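You operate a simulated robot arm through the tools that you are given. There is no shell and no other tool. Be economical: measure what you need, move in short steps, check, and stop when the job is done.

The job below is to be done with a simulated robot arm. You get a single attempt, and the scene is never put back.

Task
Glue the cover jig's bare patch and fold the long blue flap onto it.
Fine: open the green glue tray, shut it after; long purple brush back. Leave the short blue flap as it stands. Where these are worked on the way, their far stop is far enough and under half their travel is too little: lid of the green glue tray. A coat counts when it lies all over at full strength: go over it till it gets no stronger.
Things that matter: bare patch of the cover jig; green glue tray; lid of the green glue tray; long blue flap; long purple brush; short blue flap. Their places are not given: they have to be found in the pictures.

Only the result counts: the job must be done as asked and must still hold three seconds after the hand-in. Knocking over, shifting, dropping, spilling or breaking anything else fails it. A push-on lid holds only when it is set on centred and level and pressed home; a screw cap is set on level and turned clockwise until tight. Flat cloth is picked up by pressing the open fingertips on it (5 to 10 N) and closing them slowly along it; thin cloth reads only 2 to 8 mm in the jaws.

Robot
A 7-joint arm with a fingered hand, fixed in place. Base frame: the origin is at the foot of the arm, x ahead of it, y to its left, z up; the work surface is at about z = 0.92. Units: m, degrees, N and s.
With the tool pointing down near the work surface it reaches from about 0.36 to 0.7 m from the base axis. Its first joint turns from -69.0 to 172.0 degrees. Payload 3.2 kg.
The TCP is the grasp point between the finger pads, 0.026 m short of the fingertips. In the tool frame z runs along the fingers and y along their closing line. The gripper opens to 0.088 m. The gripper's body begins 0.03 m behind the TCP. The gripper is a hand of 5 fingers: y runs from the thumb to the fingers, the wrist lies at [-0.016, -0.108, -0.172] in the tool frame.
Orientation is that of the tool frame in the base frame, as a unit quaternion [x, y, z, w]. With the fingers straight down and the wrist toward the robot, the tool's x, y and z point along [0, 1, 0], [1, 0, 0] and [0, 0, -1] of the base frame.

Tools
- The arm moves only by the tool jog_arm. Its argument "increments" is a list of rows, each an object of numbers (a shift or turn left out is 0): "x", "y", "z": the shift along the tool's x, y, z in m; "rx", "ry", "rz": the turn, a rotation vector about the tool's x, y, z in degrees. In form: [{"x": .., "y": .., "z": .., "rx": .., "ry": .., "rz": ..}, ...]. A call has 1 to 12 rows; each row shifts and turns the commanded pose from where the row before left it, along the tool's axes as they then stand. Rows are played at 5 a second. More than 0.05 m and 8.6 degrees between two rows, and nothing of the call is played. A pose out of reach is approached as far as the arm can. The call stops where the force on the tool passes 80 N (or 10 N more than at its start, if that is more) or the arm is blocked; 0.2 s more then pass. In this call time passes only in rows, and 0.2 s behind the last. It gives the time, the measured TCP pose, the force on the tool (base axes), the opening and the grip force at its end, in the units of the frame above (readings bear some noise), with the torque about the TCP (base axes, N m) and any sound that the robot's microphone picked up, and new pictures: "views" is both (left out), scene, wrist or none.
- Cameras (640 x 400 px; columns grow to the right, rows downward): "scene" is fixed at [0.2332, -0.6657, 1.6975]; the picture's right is [0.93, -0.36, 0.00], its down [-0.31, -0.82, -0.49] and it looks along [0.17, 0.46, -0.87] (base axes); focal length 320 px, centre (320, 200). "wrist" rides on the gripper at [0.067, -0.098, -0.117] in the tool frame; the picture's right is [-0.71, 0.33, -0.62], its down [-0.65, -0.65, 0.39] and it looks along [-0.28, 0.68, 0.68] (tool axes); focal length 234 px, centre (320, 200).
- raise_lower(by): slides the trunk up (or, below 0, down) by that many m; the arm rides with it, the base frame stays. It gives what a move gives, with no picture.
- set_fingers(index, middle, ring, little, thumb_bend, thumb_turn): sets how far each is bent, from 0 (flat) to 100 (curled in); at 30 the hand is open as for a grip, at 70 the pads meet at the TCP. One left out holds its place. A second passes; each finger stops where it meets its share of the squeeze, and holds until it gets a number again. It is the only way to open and close the hand. It gives what a move gives, with no picture; readings hold the bend of each and the force on index, middle, ring, little, thumb and palm. thumb_turn goes from beside the hand (0) to across from the fingers (100), as for a grip.
- locate(camera, pixels): for up to 12 pixels [column, row] of the newest picture of that camera ("zoom" is the newest enlarged one), the place [x, y, z] in the base frame of the surface seen there, good to about 0.002 m, but the place of the scene camera against the robot may be out by one fixed shift of up to 0.025 m in any direction. No time passes.
- enlarge(camera, box): a new picture of the part [left, top, right, bottom] of that camera's present view, enlarged. No time passes.
- hand_in(): hands the job in; it is judged then, once.

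Work in short steps. Measure before you move; look again where a grasp or a placing could have gone wrong, and mend it. You have 80 turns and 200 pictures in all, those below and enlarged ones among them. Open the gripper and draw the arm clear of the work before you hand the job in, unless the task says otherwise.

The tools are called after "Call:" as name(argument=value, ...) on one line, values as JSON. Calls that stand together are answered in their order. jog_arm: Moves the arm, as the interface text tells. Its arguments: {"type":"object","properties":{"increments":{"type":"array","items":{"type":"object","properties":{"x":{"type":"number"},"y":{"type":"number"},"z":{"type":"number"},"rx":{"type":"number"},"ry":{"type":"number"},"rz":{"type":"number"}}}},"views":{"type":"string","enum":["both","scene","wrist","none"]}},"required":["increments"]} The other tools are called the same way: raise_lower (by) slides the trunk up or down; set_fingers (index, middle, ring, little, thumb_bend, thumb_turn) moves the fingers one by one; locate (camera, pixels) gives the place of the surface under pixels of a picture; enlarge (camera, box) takes an enlarged picture of a part of a camera's view; hand_in () hands the job in.

At the start:

```text
time_s: 0.0
position: [0.378, -0.2507, 1.2795]
tcp_rot: [0.708, 0.706, -0.001, 0.0]
ft_force: [0.8, 0.9, 0.4]
wrist_torque: [-0.01, 0.01, -0.02]
grip_width: 0.0873
grip_force: 0.1
shape: jaw
bend: [30.0, 30.0, 30.0, 30.0, 30.0, 97.0]
finger forces: [0.1, 0.0, 0.0, 0.0, 0.0, 0.0]
trunk travel left (down, up): [-0.775, 0.065]
```

scene: 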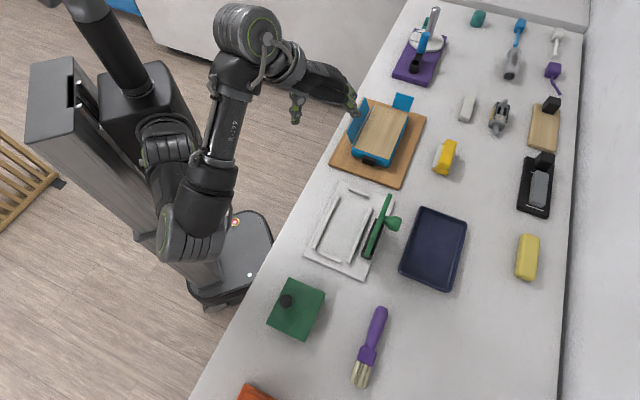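
wrist: 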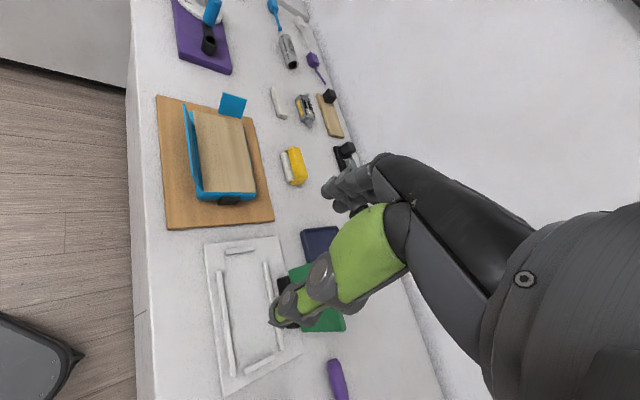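

The scene shows the cover jig near (380,130), a green lidded box near (297,308), and a purple brush near (370,345). I'll enlarge these and locate the key points.

Call:
enlarge(camera="scene", box=[320, 70, 480, 190])

Call:
enlarge(camera="scene", box=[240, 260, 420, 400])

Call:
locate(camera="scene", pixels=[[286, 300], [297, 318], [292, 279], [325, 290], [307, 339], [268, 325], [383, 310], [370, 345], [362, 376], [340, 350], [383, 328]])

Call:
locate(camera="scene", pixels=[[357, 122], [362, 98], [350, 140], [385, 130], [407, 110], [403, 100], [373, 160], [365, 105], [390, 160], [400, 185], [335, 160], [370, 240]])

```text
3.33 times, centred on (400, 130) of scene
```

zoom: 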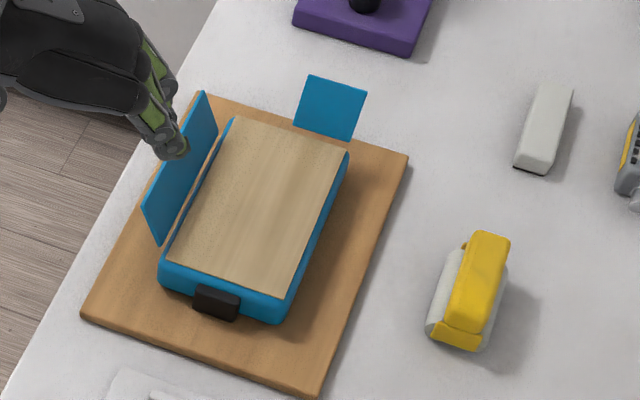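

```text
2.86 times, centred on (330, 330) of scene
```

zoom: 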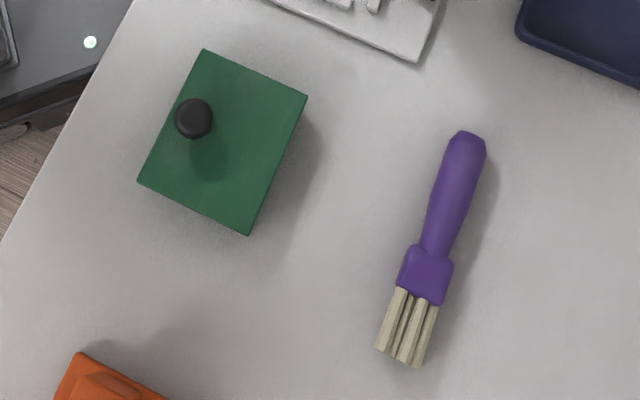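

```text
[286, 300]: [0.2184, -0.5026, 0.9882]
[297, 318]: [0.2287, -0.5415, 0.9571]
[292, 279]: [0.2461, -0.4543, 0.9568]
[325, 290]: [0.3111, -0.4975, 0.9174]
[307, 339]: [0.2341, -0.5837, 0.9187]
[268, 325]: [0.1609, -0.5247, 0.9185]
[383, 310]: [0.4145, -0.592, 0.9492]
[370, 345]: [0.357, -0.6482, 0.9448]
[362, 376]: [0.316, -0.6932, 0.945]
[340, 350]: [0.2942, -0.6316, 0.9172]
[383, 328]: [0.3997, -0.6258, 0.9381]
```

```text
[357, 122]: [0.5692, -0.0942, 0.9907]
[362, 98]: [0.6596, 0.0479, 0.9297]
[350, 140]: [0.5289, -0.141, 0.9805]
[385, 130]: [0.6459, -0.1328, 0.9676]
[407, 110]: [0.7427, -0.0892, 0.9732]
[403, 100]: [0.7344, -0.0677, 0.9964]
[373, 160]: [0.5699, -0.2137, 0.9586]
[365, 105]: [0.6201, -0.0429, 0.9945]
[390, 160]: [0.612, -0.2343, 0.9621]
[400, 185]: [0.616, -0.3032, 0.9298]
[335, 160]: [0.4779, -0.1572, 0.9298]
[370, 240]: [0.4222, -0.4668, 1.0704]
```

Next I calibrate the scene camera against the wrist camera, using common points on the jig, and look at the jig close up.

Call:
enlarge(camera="wrist", box=[150, 80, 290, 240])

Call:
locate(camera="zoom", pixels=[[200, 80], [300, 200]])

Call:
locate(camera="wrist", pixels=[[158, 97], [252, 118], [273, 220], [167, 228], [196, 112], [242, 120], [254, 192], [202, 192], [185, 105], [201, 187], [246, 97], [222, 94]])

Call:
enlarge(camera="scene", box=[320, 80, 440, 195])

Call:
locate(camera="scene", pixels=[[368, 98], [422, 117], [400, 188], [341, 164], [379, 106], [406, 115], [391, 158], [362, 149], [371, 93], [356, 142], [411, 98], [397, 94]])

```text
2.50 times, centred on (220, 160) of wrist
```

zoom: 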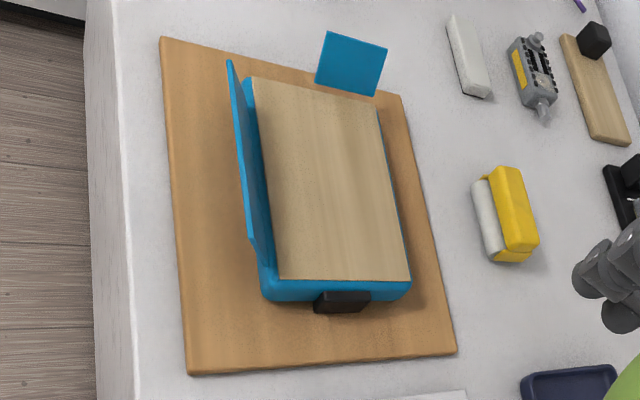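

```text
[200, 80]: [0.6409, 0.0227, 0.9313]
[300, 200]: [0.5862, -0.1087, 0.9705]
```

```text
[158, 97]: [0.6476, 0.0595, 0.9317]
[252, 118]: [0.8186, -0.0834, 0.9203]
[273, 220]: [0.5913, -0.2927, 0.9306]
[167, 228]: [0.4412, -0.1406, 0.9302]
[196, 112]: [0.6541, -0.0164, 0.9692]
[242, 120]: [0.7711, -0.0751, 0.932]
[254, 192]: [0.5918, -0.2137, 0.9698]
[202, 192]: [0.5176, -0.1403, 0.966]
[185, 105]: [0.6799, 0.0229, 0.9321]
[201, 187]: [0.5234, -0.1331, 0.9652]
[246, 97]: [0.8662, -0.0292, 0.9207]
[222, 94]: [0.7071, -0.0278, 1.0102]
```

```text
3.48 times, centred on (380, 138) of scene
```

zoom: 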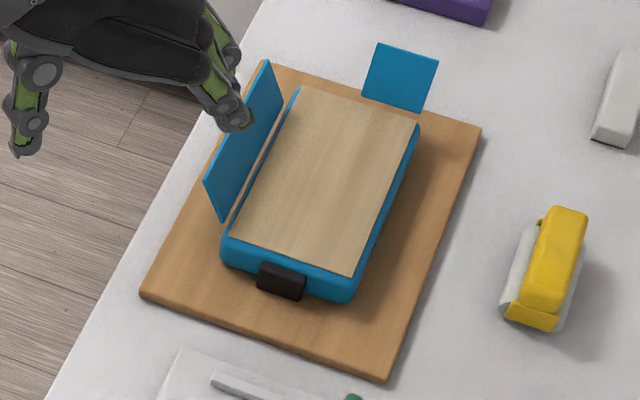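

```text
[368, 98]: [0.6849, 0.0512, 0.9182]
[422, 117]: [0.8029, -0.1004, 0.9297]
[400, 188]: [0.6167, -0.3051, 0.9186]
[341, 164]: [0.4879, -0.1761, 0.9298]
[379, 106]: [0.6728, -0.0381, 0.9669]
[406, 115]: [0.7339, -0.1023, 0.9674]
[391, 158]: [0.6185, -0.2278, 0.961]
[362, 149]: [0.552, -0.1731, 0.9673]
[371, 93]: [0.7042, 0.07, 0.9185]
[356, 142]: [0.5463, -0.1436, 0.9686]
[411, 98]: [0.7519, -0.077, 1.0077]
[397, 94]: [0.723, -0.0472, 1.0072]
```

I refine the calibration with precise corner picks in the zoomed images.

Call:
locate(camera="zoom", pixels=[[303, 90], [415, 124], [351, 274], [235, 231], [378, 46], [435, 62], [420, 110], [264, 64], [208, 181], [222, 217], [384, 380], [143, 294]])

Call:
enlarge(camera="wrist", box=[150, 80, 290, 240])

Call:
locate(camera="zoom", pixels=[[253, 80], [374, 107], [407, 276], [282, 277], [327, 34], [385, 49], [373, 95], [229, 64], [250, 237], [454, 350], [190, 371], [164, 40]])

```text
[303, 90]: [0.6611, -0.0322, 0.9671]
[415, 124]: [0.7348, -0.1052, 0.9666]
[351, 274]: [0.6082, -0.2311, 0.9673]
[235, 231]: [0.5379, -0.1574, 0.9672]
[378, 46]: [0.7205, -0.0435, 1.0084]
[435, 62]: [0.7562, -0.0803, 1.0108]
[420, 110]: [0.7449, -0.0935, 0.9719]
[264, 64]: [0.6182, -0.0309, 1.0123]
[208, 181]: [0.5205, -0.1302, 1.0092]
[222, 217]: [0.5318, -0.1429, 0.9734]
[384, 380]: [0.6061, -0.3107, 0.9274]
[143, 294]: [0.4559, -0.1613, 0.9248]
```

```text
2.50 times, centred on (220, 160) of wrist
```

zoom: 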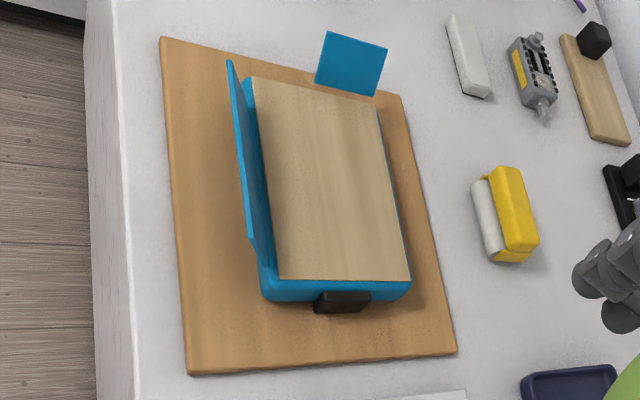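

```text
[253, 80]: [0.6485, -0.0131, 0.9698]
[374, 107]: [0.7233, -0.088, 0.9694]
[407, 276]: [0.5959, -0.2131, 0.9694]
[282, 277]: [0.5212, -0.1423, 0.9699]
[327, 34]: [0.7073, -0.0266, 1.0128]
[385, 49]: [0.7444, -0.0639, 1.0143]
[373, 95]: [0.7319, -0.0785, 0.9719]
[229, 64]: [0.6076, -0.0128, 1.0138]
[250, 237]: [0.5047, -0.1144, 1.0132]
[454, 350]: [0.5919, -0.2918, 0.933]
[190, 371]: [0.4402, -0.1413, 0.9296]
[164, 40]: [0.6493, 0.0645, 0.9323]
```

Scene-to-true shift is about (-0.0135, +0.018, +0.003). The jig lies at 45°, and its long flap leans slightly outward on the near-left side. Now I swing the hand toward the tray for a close look at lid and brush.

Call:
jog_arm(increments=[{"rz": 8.2}, {"rz": 8.2}, {"rz": 8.2}, {"rz": 8.2}, {"rz": 8.2}, {"rz": 8.2}, {"rz": 8.2}, {"rz": 8.2}], views="wrist")

```text
time_s: 1.8
position: [0.4022, -0.244, 1.2716]
tcp_rot: [0.978, 0.209, 0.002, 0.0]
ft_force: [0.0, 0.6, 0.4]
wrist_torque: [-0.04, 0.01, 0.01]
grip_width: 0.0878
grip_force: 0.0
shape: jaw
bend: [30.0, 30.0, 30.0, 30.0, 30.0, 97.0]
finger forces: [0.0, 0.1, 0.0, 0.0, 0.1, 0.0]
out of reach, approached as far as the arm can: row 6, 7, 8
trunk travel left (down, up): [-0.775, 0.065]
```

wrist: 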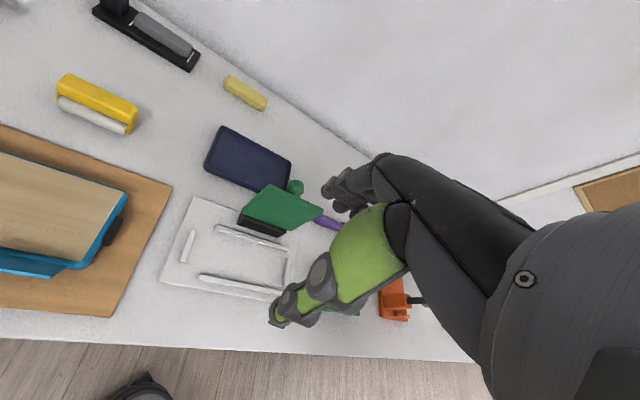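

The hand is rotated. I now move toward the tray at a safe height (the tall green item tops out at about z 1.07).

Call:
jog_arm(increments=[{"x": -0.037, "y": 0.009, "z": 0.02}, {"x": -0.037, "y": 0.009, "z": 0.02}, {"x": -0.037, "y": 0.009, "z": 0.02}, {"x": -0.037, "y": 0.009, "z": 0.02}, {"x": -0.037, "y": 0.009, "z": 0.02}])

```text
time_s: 3.0
position: [0.3925, -0.3352, 1.1451]
tcp_rot: [0.978, 0.211, 0.0, 0.0]
ft_force: [0.1, 0.5, -0.2]
wrist_torque: [0.04, 0.01, -0.02]
grip_width: 0.0877
grip_force: 0.1
shape: jaw
bend: [30.0, 30.0, 30.0, 30.0, 30.0, 97.0]
finger forces: [0.0, 0.0, 0.1, 0.1, 0.0, 0.0]
out of reach, approached as far as the arm can: row 1, 2, 3, 4, 5
trunk travel left (down, up): [-0.775, 0.065]
```

scene: 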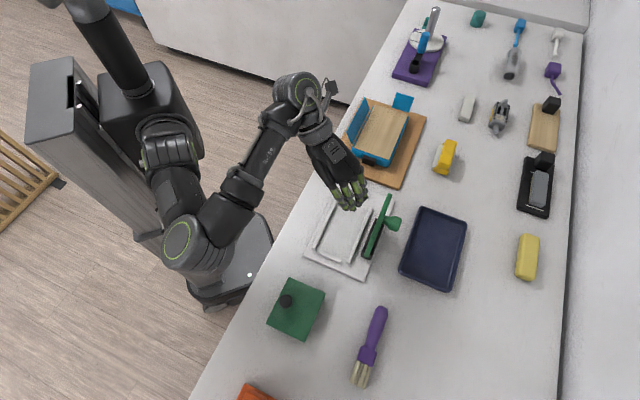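
wrist: 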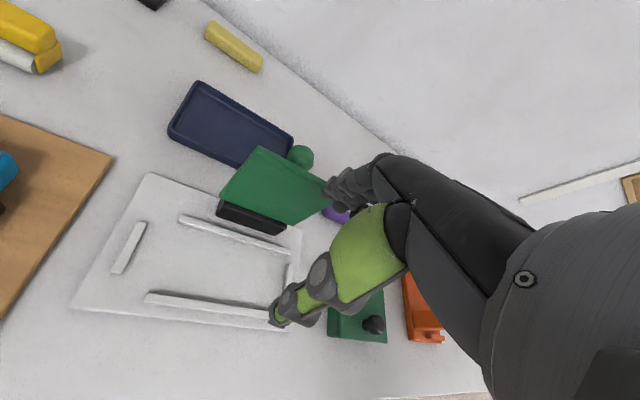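

The arm stalled near a joint limit on the way to the tray. I turn the tool further so that the wrist lies on the open side, and check.

Call:
jog_arm(increments=[{"rz": 8.2}, {"rz": 8.2}, {"rz": 8.2}, {"rz": 8.2}], views="none")

```text
time_s: 4.0
position: [0.3949, -0.3301, 1.1446]
tcp_rot: [0.997, -0.075, 0.002, 0.0]
ft_force: [0.6, 0.1, -0.3]
wrist_torque: [-0.02, 0.01, -0.02]
grip_width: 0.0879
grip_force: 0.1
shape: jaw
bend: [30.0, 30.0, 30.0, 30.0, 30.0, 97.0]
finger forces: [0.0, 0.1, 0.1, 0.1, 0.0, 0.1]
out of reach, approached as far as the arm can: row 1
trunk travel left (down, up): [-0.775, 0.065]
```

Rotation was reached. Now I move toward the tray in steps.

Call:
jog_arm(increments=[{"x": -0.0275, "y": 0.022}, {"x": -0.0275, "y": 0.022}, {"x": -0.0275, "y": 0.022}, {"x": -0.0275, "y": 0.022}])

```text
time_s: 5.0
position: [0.3918, -0.373, 1.115]
tcp_rot: [0.997, -0.074, 0.0, 0.001]
ft_force: [-0.3, 0.3, -0.2]
wrist_torque: [0.01, 0.0, -0.01]
grip_width: 0.0878
grip_force: 0.1
shape: jaw
bend: [30.0, 30.0, 30.0, 30.0, 30.0, 97.0]
finger forces: [0.0, 0.1, 0.1, 0.1, 0.0, 0.0]
out of reach, approached as far as the arm can: row 1, 2, 3, 4
trunk travel left (down, up): [-0.775, 0.065]
```

scene: 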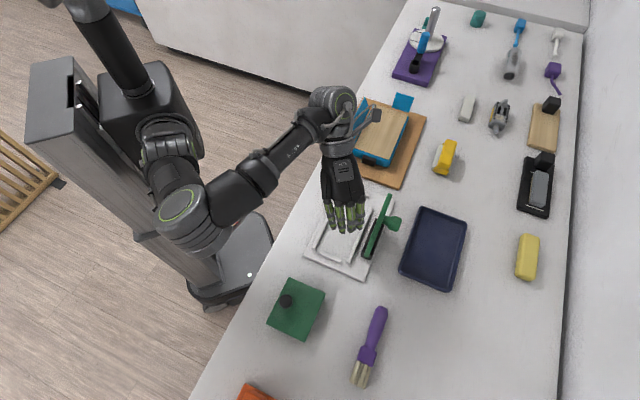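
wrist: 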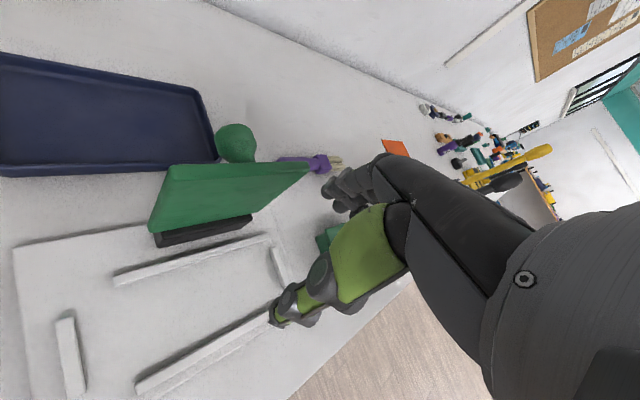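

The elbow appears to sit at the first joint's limit. I raise the trunk fully to give the shoulder more room, then retry moving along -y first.

Call:
raise_lower(by=0.064)

Call:
jog_arm(increments=[{"y": 0.03}, {"y": 0.03}, {"y": 0.03}, {"x": -0.02}, {"x": -0.02}, {"x": -0.02}], views="scene")

```text
time_s: 6.0
position: [0.3912, -0.3734, 1.179]
tcp_rot: [0.997, -0.074, 0.0, 0.0]
ft_force: [-0.8, -0.5, 0.1]
wrist_torque: [-0.01, 0.0, -0.01]
grip_width: 0.0879
grip_force: 0.0
shape: jaw
bend: [30.0, 30.0, 30.0, 30.0, 30.0, 97.0]
finger forces: [0.1, 0.0, 0.1, 0.1, 0.0, 0.0]
trunk travel left (down, up): [-0.839, 0.001]
```

```text
time_s: 7.4
position: [0.394, -0.4584, 1.1762]
tcp_rot: [0.997, -0.073, 0.001, 0.0]
ft_force: [0.3, 0.1, -0.2]
wrist_torque: [0.01, 0.02, -0.01]
grip_width: 0.0878
grip_force: 0.1
shape: jaw
bend: [30.0, 30.0, 30.0, 30.0, 30.0, 97.0]
finger forces: [0.0, 0.0, 0.0, 0.1, 0.0, 0.0]
out of reach, approached as far as the arm can: row 1, 2, 4, 5, 6
trunk travel left (down, up): [-0.839, 0.001]
```

scene: 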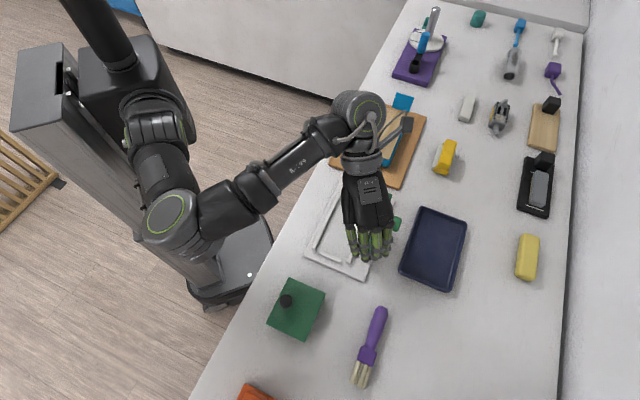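

Moving along -y works, along -x doesn't. I rotate the tool further about vertical (y toward -140°) so the wrist lies outside the tray, and see whether that stays reachable.

Call:
jog_arm(increments=[{"rz": 8.2}, {"rz": 8.2}, {"rz": 8.2}, {"rz": 8.2}, {"rz": 8.2}], views="none")

Call:
jog_arm(increments=[{"y": 0.03}, {"y": 0.03}, {"y": 0.03}, {"y": 0.03}])

```text
time_s: 8.6
position: [0.3978, -0.4596, 1.1775]
tcp_rot: [0.908, -0.419, 0.001, 0.0]
ft_force: [-0.3, 1.3, -1.0]
wrist_torque: [-0.01, -0.02, -0.02]
grip_width: 0.0879
grip_force: 0.2
shape: jaw
bend: [30.0, 30.0, 30.0, 30.0, 30.0, 97.0]
finger forces: [0.0, 0.1, 0.0, 0.1, 0.0, 0.0]
trunk travel left (down, up): [-0.839, 0.001]
```

```text
time_s: 9.6
position: [0.3064, -0.5391, 1.1768]
tcp_rot: [0.908, -0.418, 0.001, 0.0]
ft_force: [0.5, 0.4, 0.2]
wrist_torque: [-0.02, -0.04, 0.01]
grip_width: 0.0879
grip_force: 0.1
shape: jaw
bend: [30.0, 30.0, 30.0, 30.0, 30.0, 97.0]
finger forces: [0.0, 0.0, 0.1, 0.0, 0.0, 0.0]
trunk travel left (down, up): [-0.839, 0.001]
```

scene: 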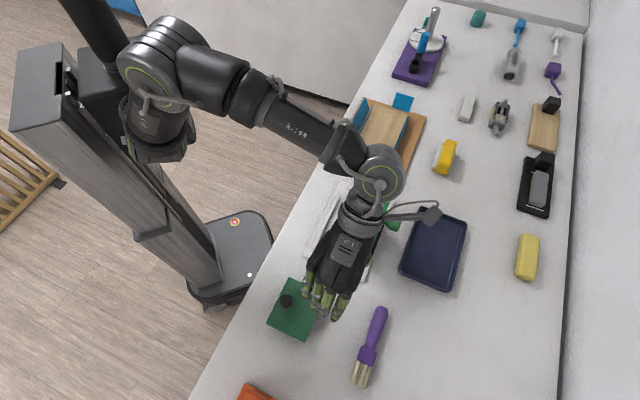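
wrist: 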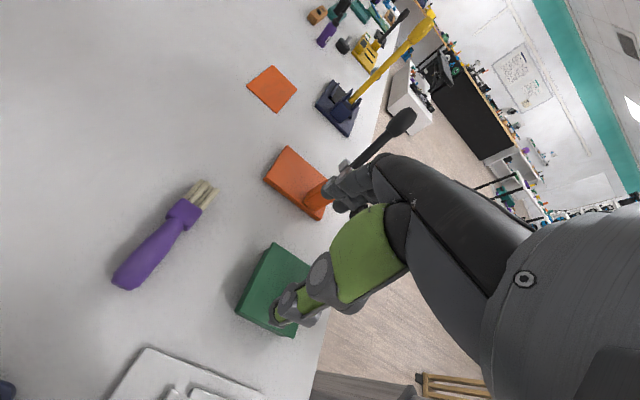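

The arm flipped to an elbow-high posture and is now over the tray area. I locate the brush and tray from the wrist camera and enlarge both.

Call:
enlarge(camera="wrist", box=[100, 160, 330, 350])

Call:
locate(camera="zoom", pixels=[[60, 250], [75, 300], [45, 225], [180, 160], [190, 120], [240, 65], [280, 70], [480, 180], [380, 320], [520, 370], [390, 270], [500, 300]])

Call:
locate(camera="wrist", pixels=[[128, 280], [150, 253], [168, 228], [183, 211], [195, 197], [208, 185], [237, 305], [272, 246], [292, 335], [310, 265], [260, 280]])

```text
2.11 times, centred on (215, 255) of wrist
```

zoom: 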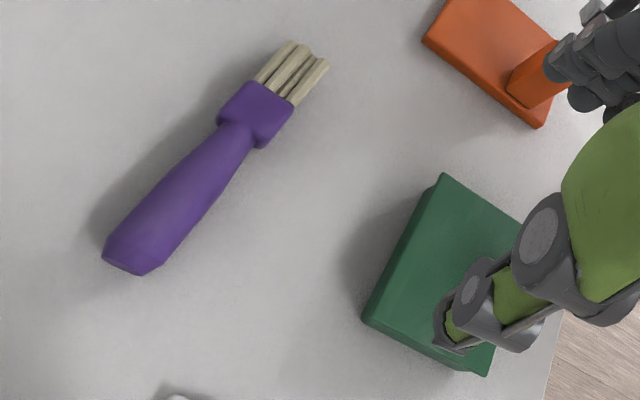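

```text
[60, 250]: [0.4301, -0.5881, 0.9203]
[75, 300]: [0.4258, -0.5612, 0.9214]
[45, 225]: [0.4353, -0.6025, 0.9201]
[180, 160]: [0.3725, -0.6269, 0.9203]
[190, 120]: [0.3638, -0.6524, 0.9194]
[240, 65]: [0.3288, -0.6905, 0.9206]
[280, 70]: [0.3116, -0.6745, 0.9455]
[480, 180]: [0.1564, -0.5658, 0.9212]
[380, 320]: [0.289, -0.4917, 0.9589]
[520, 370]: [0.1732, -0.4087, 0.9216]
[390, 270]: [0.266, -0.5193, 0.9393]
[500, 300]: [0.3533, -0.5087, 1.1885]
```

```text
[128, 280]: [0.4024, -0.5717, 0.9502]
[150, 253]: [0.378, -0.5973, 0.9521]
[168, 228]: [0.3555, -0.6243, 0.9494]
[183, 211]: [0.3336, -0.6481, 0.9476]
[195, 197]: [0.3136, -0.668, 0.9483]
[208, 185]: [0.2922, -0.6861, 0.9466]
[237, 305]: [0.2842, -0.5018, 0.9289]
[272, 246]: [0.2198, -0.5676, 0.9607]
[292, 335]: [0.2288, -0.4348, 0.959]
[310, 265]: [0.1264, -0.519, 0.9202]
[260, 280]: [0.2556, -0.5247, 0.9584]
```

The tray lid top is at z≈0.959, centred near (0.224,-0.501), with its knob near the robot-side edge. I shift the hand back for an unobstructed close view of the lid.

Call:
jog_arm(increments=[{"x": -0.03, "y": -0.03}, {"x": -0.03, "y": -0.03, "z": 0.02}, {"x": -0.02, "y": -0.02, "z": 0.02}], views="wrist")

Call:
enlarge(camera="wrist", box=[160, 100, 330, 260])

```text
time_s: 10.4
position: [0.3156, -0.4266, 1.1378]
tcp_rot: [0.908, -0.419, 0.0, -0.001]
ft_force: [-0.6, 0.6, -0.3]
wrist_torque: [0.0, -0.01, 0.01]
grip_width: 0.0879
grip_force: 0.0
shape: jaw
bend: [30.0, 30.0, 30.0, 30.0, 30.0, 97.0]
finger forces: [0.1, 0.0, 0.0, 0.0, 0.0, 0.0]
trunk travel left (down, up): [-0.839, 0.001]
```

wrist: 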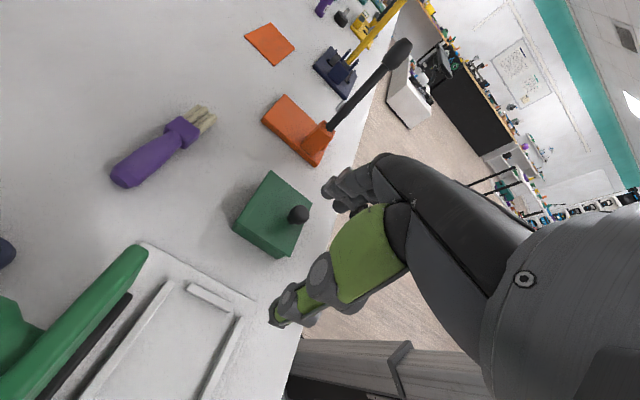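

```text
2.50 times, centred on (245, 180) of wrist
```

zoom: 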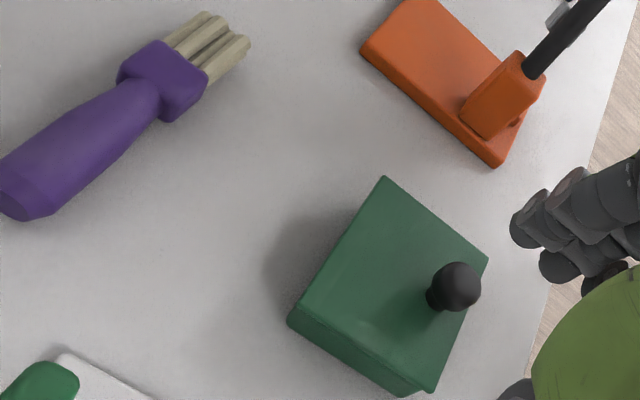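

I locate the knob and lid corners precisely in this zoom.

Call:
locate(camera="zoom", pixels=[[460, 285], [448, 300], [384, 180], [290, 318], [485, 262], [432, 388], [390, 280], [340, 345], [345, 368], [430, 308], [460, 268], [475, 295]])

Call:
enlarge(camera="wrist", box=[225, 165, 325, 265])

```text
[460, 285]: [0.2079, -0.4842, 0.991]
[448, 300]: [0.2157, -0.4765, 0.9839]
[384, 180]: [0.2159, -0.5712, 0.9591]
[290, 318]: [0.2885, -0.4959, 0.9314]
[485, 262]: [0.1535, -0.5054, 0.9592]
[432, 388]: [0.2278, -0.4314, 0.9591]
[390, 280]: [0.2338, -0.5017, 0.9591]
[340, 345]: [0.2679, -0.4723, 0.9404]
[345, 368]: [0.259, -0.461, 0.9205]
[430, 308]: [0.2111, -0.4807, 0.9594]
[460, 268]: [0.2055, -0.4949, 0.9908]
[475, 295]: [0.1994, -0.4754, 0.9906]
```

```text
4.00 times, centred on (275, 215) of wrist
```

zoom: 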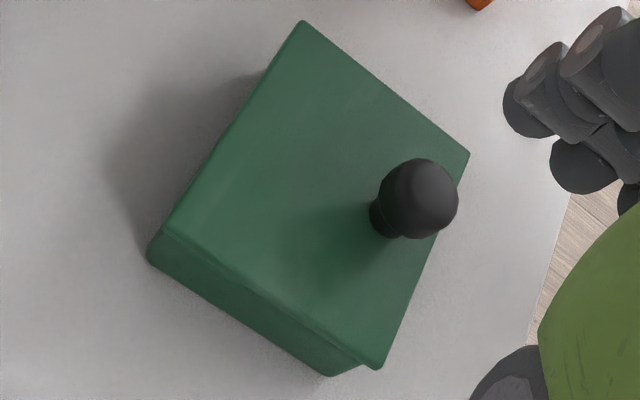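

The lid looks like a plate overhanging toward the robot, with a ball knob there, so it is probably hinged on the far side. I check how the fingers are laid out before gripping the knob.

Call:
enlarge(camera="scene", box=[250, 190, 410, 310])

Call:
enlarge(camera="wrist", box=[250, 140, 410, 340])

Call:
locate(camera="wrist", pixels=[[275, 315], [300, 295], [329, 190], [337, 204], [345, 180], [360, 172]])

```text
3.33 times, centred on (330, 250) of scene
```

zoom: 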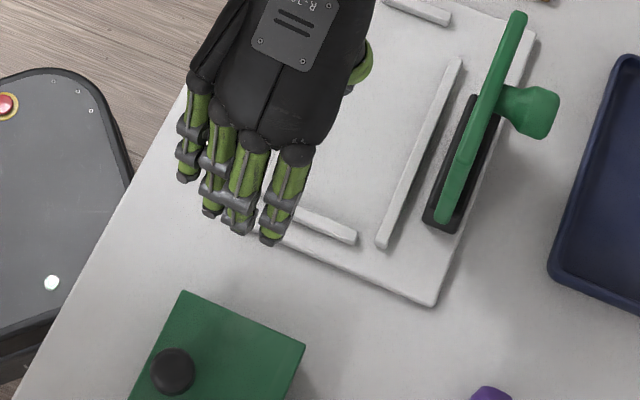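

```text
2.00 times, centred on (330, 240) of wrist
```

zoom: 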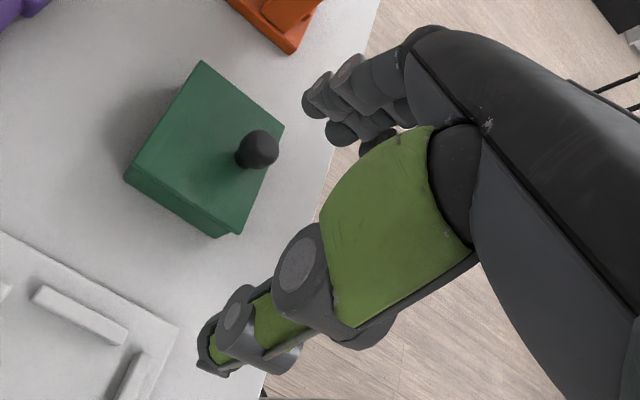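

```text
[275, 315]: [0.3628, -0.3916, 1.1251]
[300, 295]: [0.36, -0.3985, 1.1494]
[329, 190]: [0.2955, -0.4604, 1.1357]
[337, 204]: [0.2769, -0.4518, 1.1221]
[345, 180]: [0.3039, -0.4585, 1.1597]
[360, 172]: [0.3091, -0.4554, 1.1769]
```

The index is at +x and the other fingers run toward -x, with the thumb opposite. Knob ball centre ≈ (0.2015,-0.484,0.978), radius about 0.015. I align the closing line with the hinge direction and hover above it.

Call:
jog_arm(increments=[{"rz": -4.4}, {"x": -0.01, "y": 0.0303, "z": 0.0195}, {"x": -0.01, "y": 0.0303, "z": 0.0195}, {"x": -0.01, "y": 0.0303, "z": 0.0195}, {"x": -0.01, "y": 0.0303, "z": 0.0195}])

Call:
set_fingers(ring=0, little=0)

Call:
enlarge(camera="scene", box=[220, 230, 380, 350])

```text
time_s: 11.6
position: [0.1976, -0.4853, 1.0584]
tcp_rot: [0.923, -0.384, 0.0, -0.001]
ft_force: [-0.2, 0.2, 0.3]
wrist_torque: [0.03, 0.01, 0.0]
grip_width: 0.088
grip_force: 0.1
shape: jaw
bend: [30.0, 30.0, 30.0, 30.0, 30.0, 97.0]
finger forces: [0.0, 0.1, 0.0, 0.0, 0.1, 0.1]
trunk travel left (down, up): [-0.839, 0.001]
```

scene: 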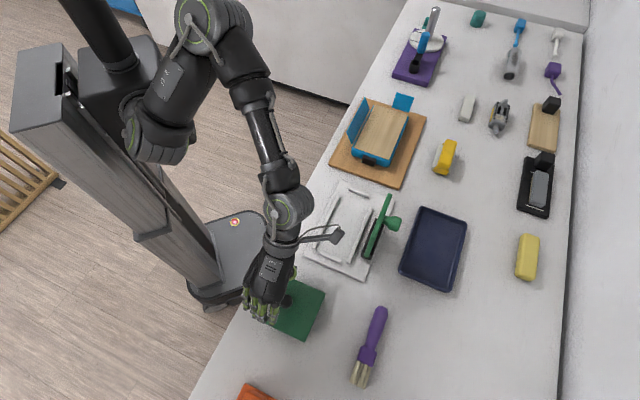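
wrist: 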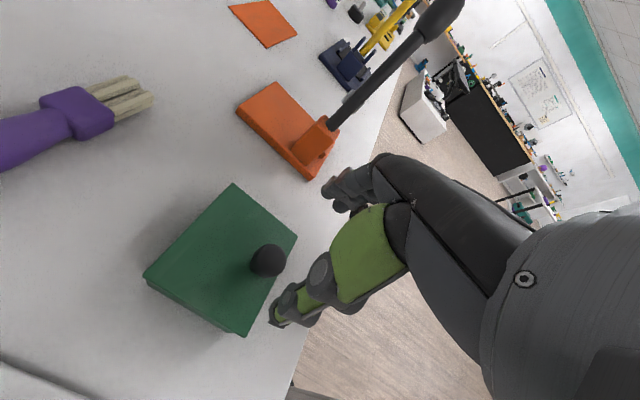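

```text
time_s: 12.6
position: [0.1981, -0.485, 1.0585]
tcp_rot: [0.924, -0.384, 0.0, 0.0]
ft_force: [-0.2, 0.0, 0.9]
wrist_torque: [0.02, 0.01, -0.03]
grip_width: 0.0874
grip_force: 0.0
shape: fingers
bend: [30.0, 30.0, 0.0, 0.0, 30.0, 97.0]
finger forces: [0.0, 0.1, 0.1, 0.0, 0.1, 0.1]
trunk travel left (down, up): [-0.839, 0.001]
```

```text
3.33 times, centred on (300, 290) of scene
```

zoom: 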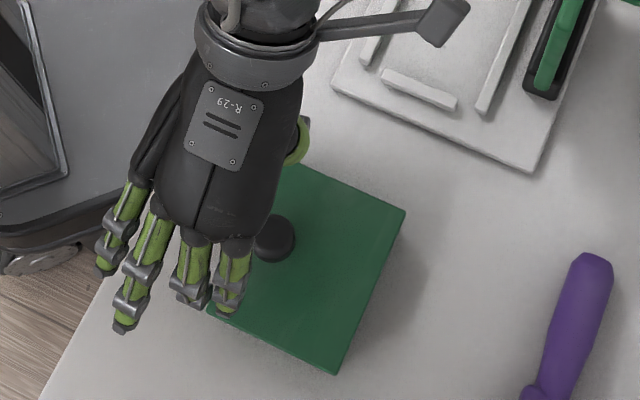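

From this closer position I re-measure the knob before descending.

Call:
locate(camera="wrist", pixels=[[267, 260], [267, 247], [255, 262], [278, 260], [262, 272], [234, 186], [296, 236], [243, 333], [147, 273], [329, 190], [337, 206], [280, 318]])

Call:
enlarge(camera="wrist", box=[220, 180, 350, 340])

```text
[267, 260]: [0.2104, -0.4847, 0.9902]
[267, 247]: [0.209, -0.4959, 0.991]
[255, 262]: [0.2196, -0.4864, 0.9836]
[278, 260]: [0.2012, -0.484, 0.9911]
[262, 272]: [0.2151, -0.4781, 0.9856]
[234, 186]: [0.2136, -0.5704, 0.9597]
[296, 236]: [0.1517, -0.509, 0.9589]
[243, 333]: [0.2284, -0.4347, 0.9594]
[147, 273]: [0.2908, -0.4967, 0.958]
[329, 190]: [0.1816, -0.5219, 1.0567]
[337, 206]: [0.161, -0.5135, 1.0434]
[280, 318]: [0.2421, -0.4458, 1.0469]
```

```text
2.50 times, centred on (285, 260) of wrist
```

zoom: 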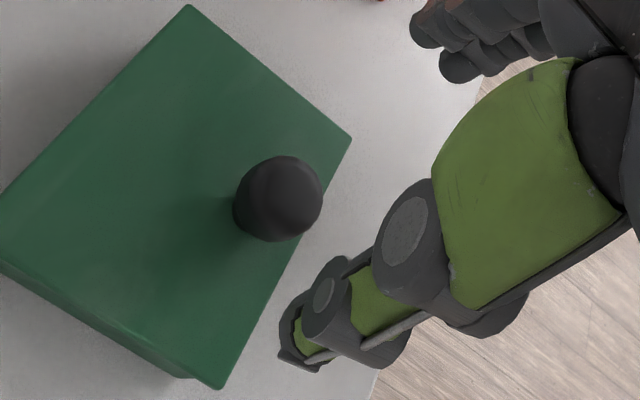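

Knob centre refined to (0.205,-0.486). I curl ring and little out of the way and go down in steps.

Call:
set_fingers(ring=100, little=100)

Call:
jog_arm(increments=[{"x": 0.004, "y": -0.004, "z": 0.02}, {"z": 0.02}, {"z": 0.02}, {"z": 0.009}])

Call:
enlarge(camera="wrist", box=[220, 180, 350, 340])

```text
time_s: 13.6
position: [0.1978, -0.4834, 1.058]
tcp_rot: [0.924, -0.384, 0.0, 0.0]
ft_force: [0.1, -0.3, 0.2]
wrist_torque: [-0.02, -0.03, 0.04]
grip_width: 0.088
grip_force: 0.1
shape: fingers
bend: [30.0, 30.0, 100.0, 100.0, 30.0, 97.0]
finger forces: [0.0, 0.1, 0.0, 0.0, 0.1, 0.1]
trunk travel left (down, up): [-0.839, 0.001]
```

```text
time_s: 14.6
position: [0.2068, -0.4837, 0.9914]
tcp_rot: [0.923, -0.384, 0.0, 0.0]
ft_force: [0.1, -0.2, 0.3]
wrist_torque: [-0.02, 0.0, -0.01]
grip_width: 0.0876
grip_force: 0.1
shape: fingers
bend: [30.0, 30.0, 100.0, 100.0, 30.0, 97.0]
finger forces: [0.1, 0.0, 0.0, 0.0, 0.0, 0.1]
trunk travel left (down, up): [-0.839, 0.001]
```

scene: 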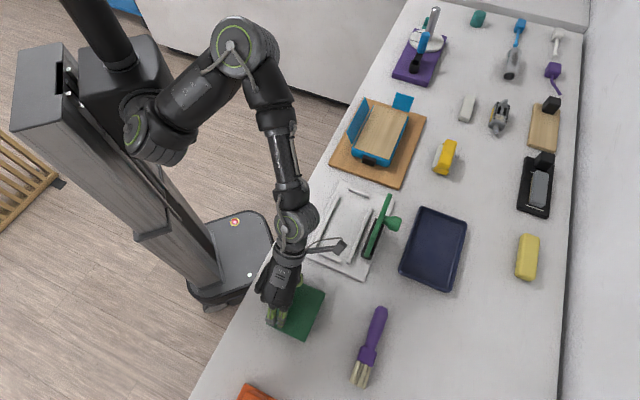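
wrist: 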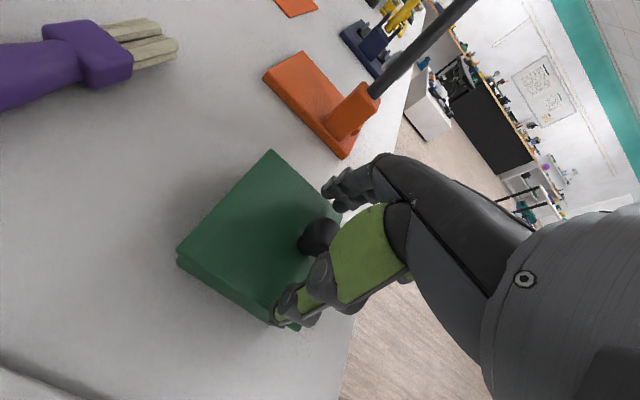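

```text
2.50 times, centred on (285, 260) of wrist
```

zoom: 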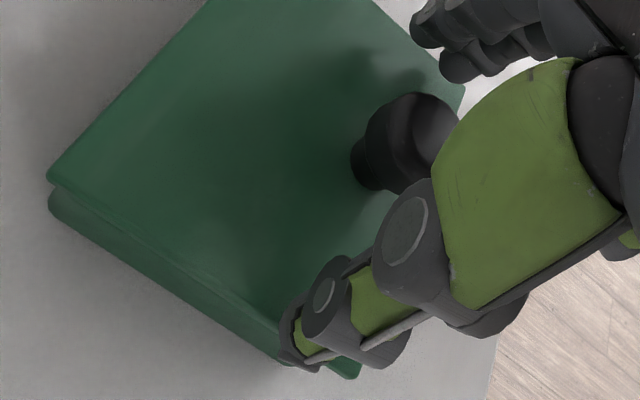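

The knob is between the fingers. I close index, middle and thumb on it.

Call:
set_fingers(index=65, middle=65, thumb_bend=65)

Call:
enlarge(camera="wrist", box=[220, 150, 380, 340])

```text
time_s: 15.6
position: [0.2056, -0.4851, 0.9913]
tcp_rot: [0.924, -0.383, 0.0, 0.0]
ft_force: [-4.5, -4.5, 0.0]
wrist_torque: [-0.01, 0.07, 0.03]
grip_width: 0.022
grip_force: 6.3
shape: fingers
bend: [61.0, 60.0, 100.0, 100.0, 63.0, 97.0]
finger forces: [4.8, 4.2, 0.1, 0.0, 2.7, 0.1]
trunk travel left (down, up): [-0.839, 0.001]
```

```text
2.11 times, centred on (300, 245) of wrist
```

zoom: 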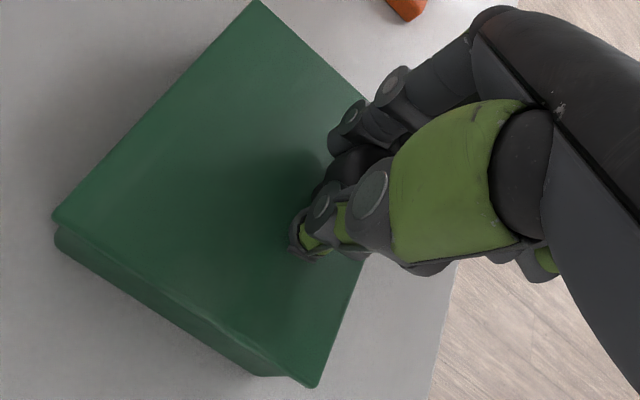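

Gripped at about 22 mm. I tighten a little and test: lift 4 mm with the arc motion, watching the force.

Call:
set_fingers(index=70, middle=70, thumb_bend=75)

Call:
jog_arm(increments=[{"x": 0.0012, "z": -0.0023, "ry": -2}, {"x": 0.0012, "z": -0.0023, "ry": -2}], views="none")

Call:
enlarge(camera="wrist", box=[180, 150, 380, 340])

```text
time_s: 16.6
position: [0.206, -0.4861, 0.9923]
tcp_rot: [0.924, -0.383, 0.001, -0.001]
ft_force: [-5.0, -3.8, -2.1]
wrist_torque: [-0.03, 0.1, 0.05]
grip_width: 0.0198
grip_force: 12.4
shape: fingers
bend: [61.0, 61.0, 100.0, 100.0, 65.0, 97.0]
finger forces: [8.5, 6.9, 0.1, 0.1, 9.4, 0.0]
trunk travel left (down, up): [-0.839, 0.001]
```

```text
time_s: 17.2
position: [0.2067, -0.4867, 0.9943]
tcp_rot: [0.923, -0.382, -0.032, -0.014]
ft_force: [-3.7, -7.9, -1.8]
wrist_torque: [-0.04, 0.05, 0.07]
grip_width: 0.0199
grip_force: 13.6
shape: fingers
bend: [61.0, 61.0, 100.0, 100.0, 65.0, 97.0]
finger forces: [10.9, 6.4, 0.0, 0.0, 9.1, 0.0]
trunk travel left (down, up): [-0.839, 0.001]
```

```text
2.11 times, centred on (280, 245) of wrist
```

zoom: 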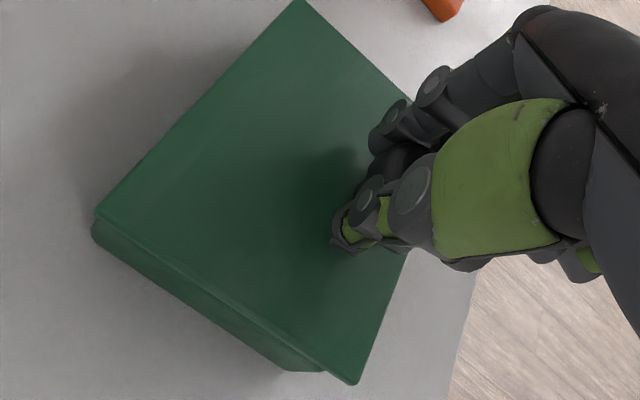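

The resistance is small and the gap looks larger, consistent with a hinge. I continue the arc in modest rows.

Call:
jog_arm(increments=[{"x": 0.0036, "z": -0.0067, "ry": -6}, {"x": 0.0036, "z": -0.0067, "ry": -6}, {"x": 0.0036, "z": -0.0067, "ry": -6}])

Call:
enlarge(camera="wrist", box=[180, 150, 380, 340])

```text
time_s: 18.0
position: [0.2178, -0.4974, 1.0126]
tcp_rot: [0.907, -0.375, -0.177, -0.075]
ft_force: [-1.9, -8.0, -4.8]
wrist_torque: [-0.05, 0.0, 0.09]
grip_width: 0.02
grip_force: 13.0
shape: fingers
bend: [61.0, 61.0, 100.0, 100.0, 65.0, 96.0]
finger forces: [10.7, 6.1, 0.0, 0.1, 9.5, 0.1]
trunk travel left (down, up): [-0.839, 0.001]
```

scene: 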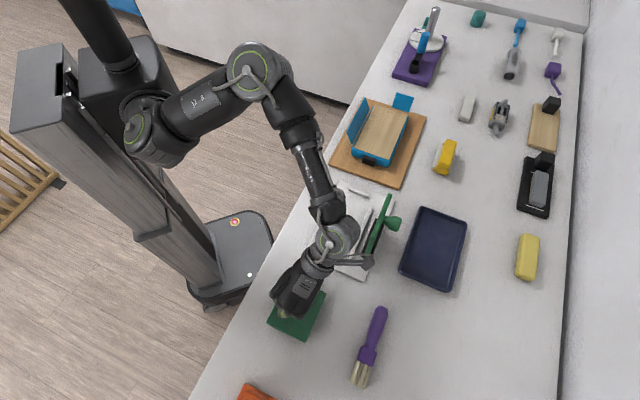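
wrist: 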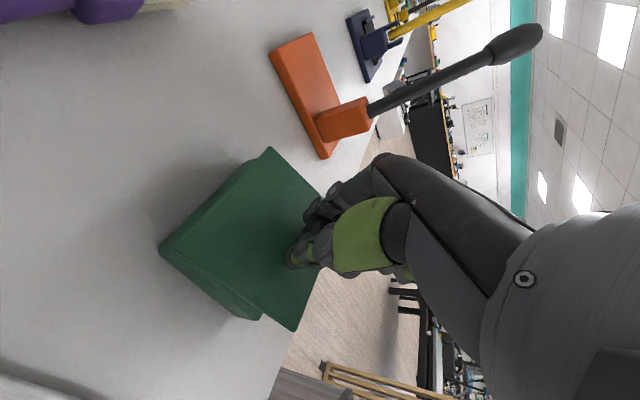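

```text
2.11 times, centred on (280, 245) of wrist
```

zoom: 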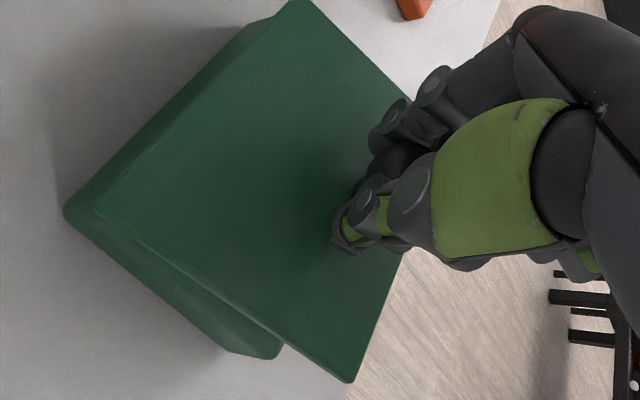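

Clearly hinged on the far edge, with the lid about 22° open and following the hand. I continue.

Call:
jog_arm(increments=[{"x": 0.0036, "z": -0.0067, "ry": -6}, {"x": 0.0036, "z": -0.0067, "ry": -6}, {"x": 0.0036, "z": -0.0067, "ry": -6}, {"x": 0.0036, "z": -0.0067, "ry": -6}, {"x": 0.0036, "z": -0.0067, "ry": -6}])

```text
time_s: 19.2
position: [0.2401, -0.5209, 1.0284]
tcp_rot: [0.83, -0.343, -0.405, -0.169]
ft_force: [0.1, -5.2, -6.9]
wrist_torque: [-0.06, -0.13, 0.04]
grip_width: 0.0199
grip_force: 14.1
shape: fingers
bend: [61.0, 62.0, 100.0, 100.0, 65.0, 96.0]
finger forces: [10.9, 5.5, 0.0, 0.0, 11.6, 0.0]
trunk travel left (down, up): [-0.839, 0.001]
```

scene: 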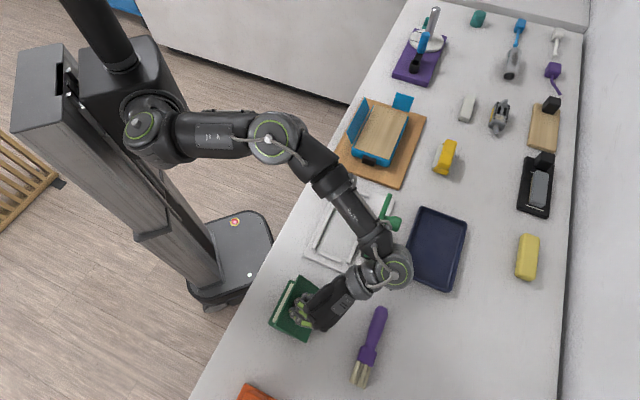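
wrist: 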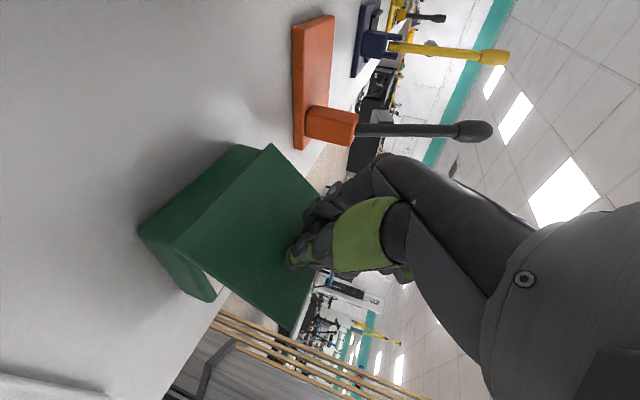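

52° now, with low forces. I go on to about 70°, keeping the camera bracket clear of the brush handle.

Call:
jog_arm(increments=[{"x": 0.0036, "z": -0.0067, "ry": -6}, {"x": 0.0036, "z": -0.0067, "ry": -6}, {"x": 0.0036, "z": -0.0067, "ry": -6}])

Call:
enlarge(camera="scene", box=[240, 220, 440, 370])

```text
time_s: 20.0
position: [0.251, -0.5301, 1.0303]
tcp_rot: [0.783, -0.325, -0.489, -0.204]
ft_force: [-2.2, -5.4, -6.6]
wrist_torque: [-0.06, -0.13, 0.05]
grip_width: 0.0195
grip_force: 13.9
shape: fingers
bend: [61.0, 62.0, 100.0, 100.0, 65.0, 96.0]
finger forces: [11.2, 6.6, 0.1, 0.1, 10.6, 0.0]
out of reach, approached as far as the arm can: row 3
trunk travel left (down, up): [-0.839, 0.001]
```

scene: 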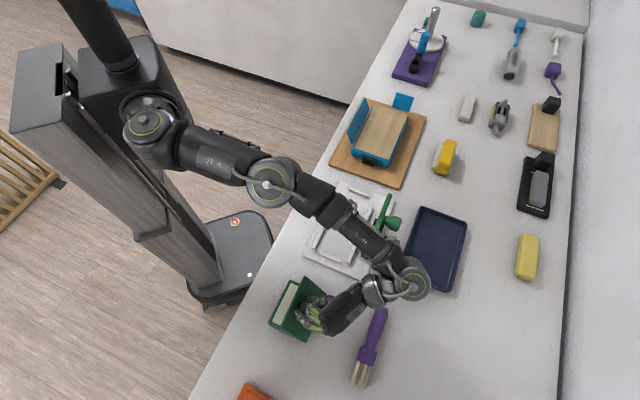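
wrist: 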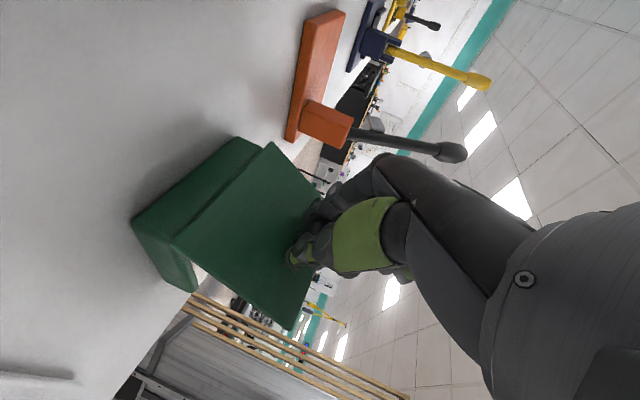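

```text
2.67 times, centred on (340, 295) of scene
```

zoom: 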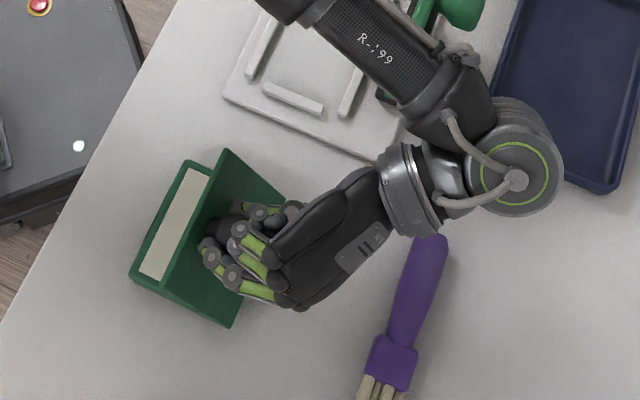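

About 65° open, and the hand can't tilt much further. I pull the knob on along the arc without turning the hand.

Call:
jog_arm(increments=[{"x": 0.0037, "z": -0.0063}, {"x": 0.0037, "z": -0.0063}, {"x": 0.004, "z": -0.0062}, {"x": 0.0045, "z": -0.006}])

Call:
enlarge(camera="scene", box=[240, 220, 440, 370])

```text
time_s: 21.0
position: [0.2515, -0.5301, 1.0305]
tcp_rot: [0.783, -0.324, -0.489, -0.205]
ft_force: [-4.6, -6.9, -5.4]
wrist_torque: [-0.04, -0.12, 0.09]
grip_width: 0.0199
grip_force: 13.9
shape: fingers
bend: [61.0, 62.0, 100.0, 100.0, 65.0, 96.0]
finger forces: [11.3, 6.8, 0.0, 0.0, 10.0, 0.1]
out of reach, approached as far as the arm can: row 1, 2, 3, 4
trunk travel left (down, up): [-0.839, 0.001]
```

scene: 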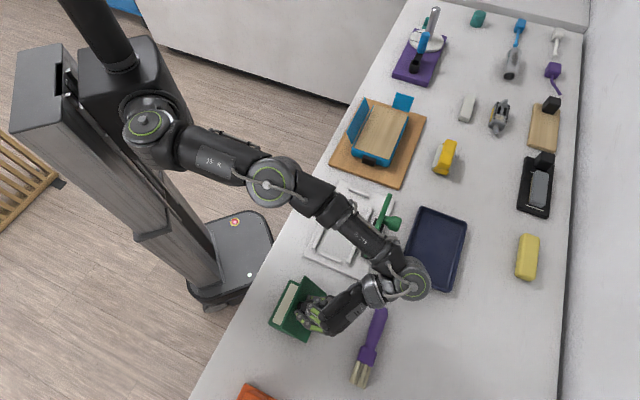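
wrist: 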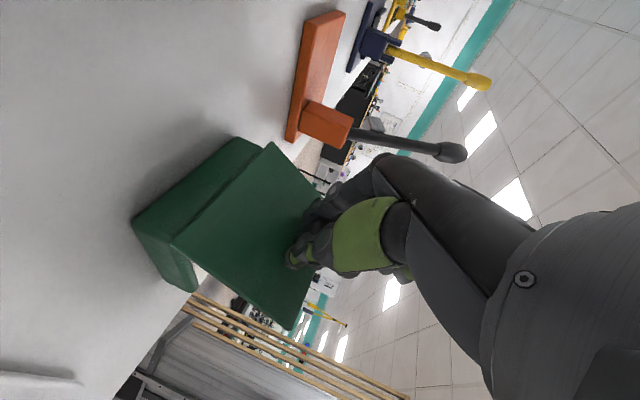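

```text
2.67 times, centred on (340, 295) of scene
```

zoom: 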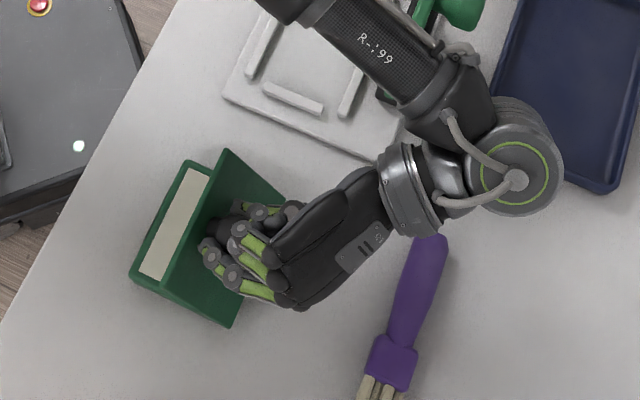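

Reach is exhausted at this tilt. I release the knob and see whether the lid stays at about 65°, then push it over from behind.

Call:
set_fingers(index=30, middle=30, thumb_bend=30)

Call:
enlarge(camera="scene", box=[240, 220, 440, 370])

```text
time_s: 22.0
position: [0.2522, -0.5276, 1.0312]
tcp_rot: [0.783, -0.325, -0.489, -0.203]
ft_force: [0.9, -0.9, 0.3]
wrist_torque: [0.04, -0.02, -0.02]
grip_width: 0.0873
grip_force: 0.1
shape: fingers
bend: [30.0, 30.0, 100.0, 100.0, 30.0, 97.0]
finger forces: [0.0, 0.1, 0.0, 0.0, 0.0, 0.0]
trunk travel left (down, up): [-0.839, 0.001]
```

```text
2.67 times, centred on (340, 295) of scene
```

zoom: 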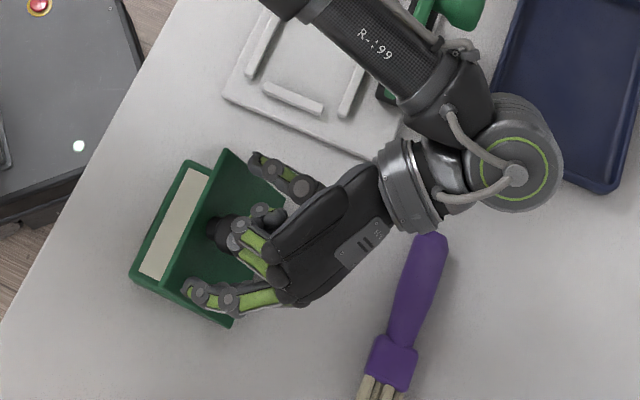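

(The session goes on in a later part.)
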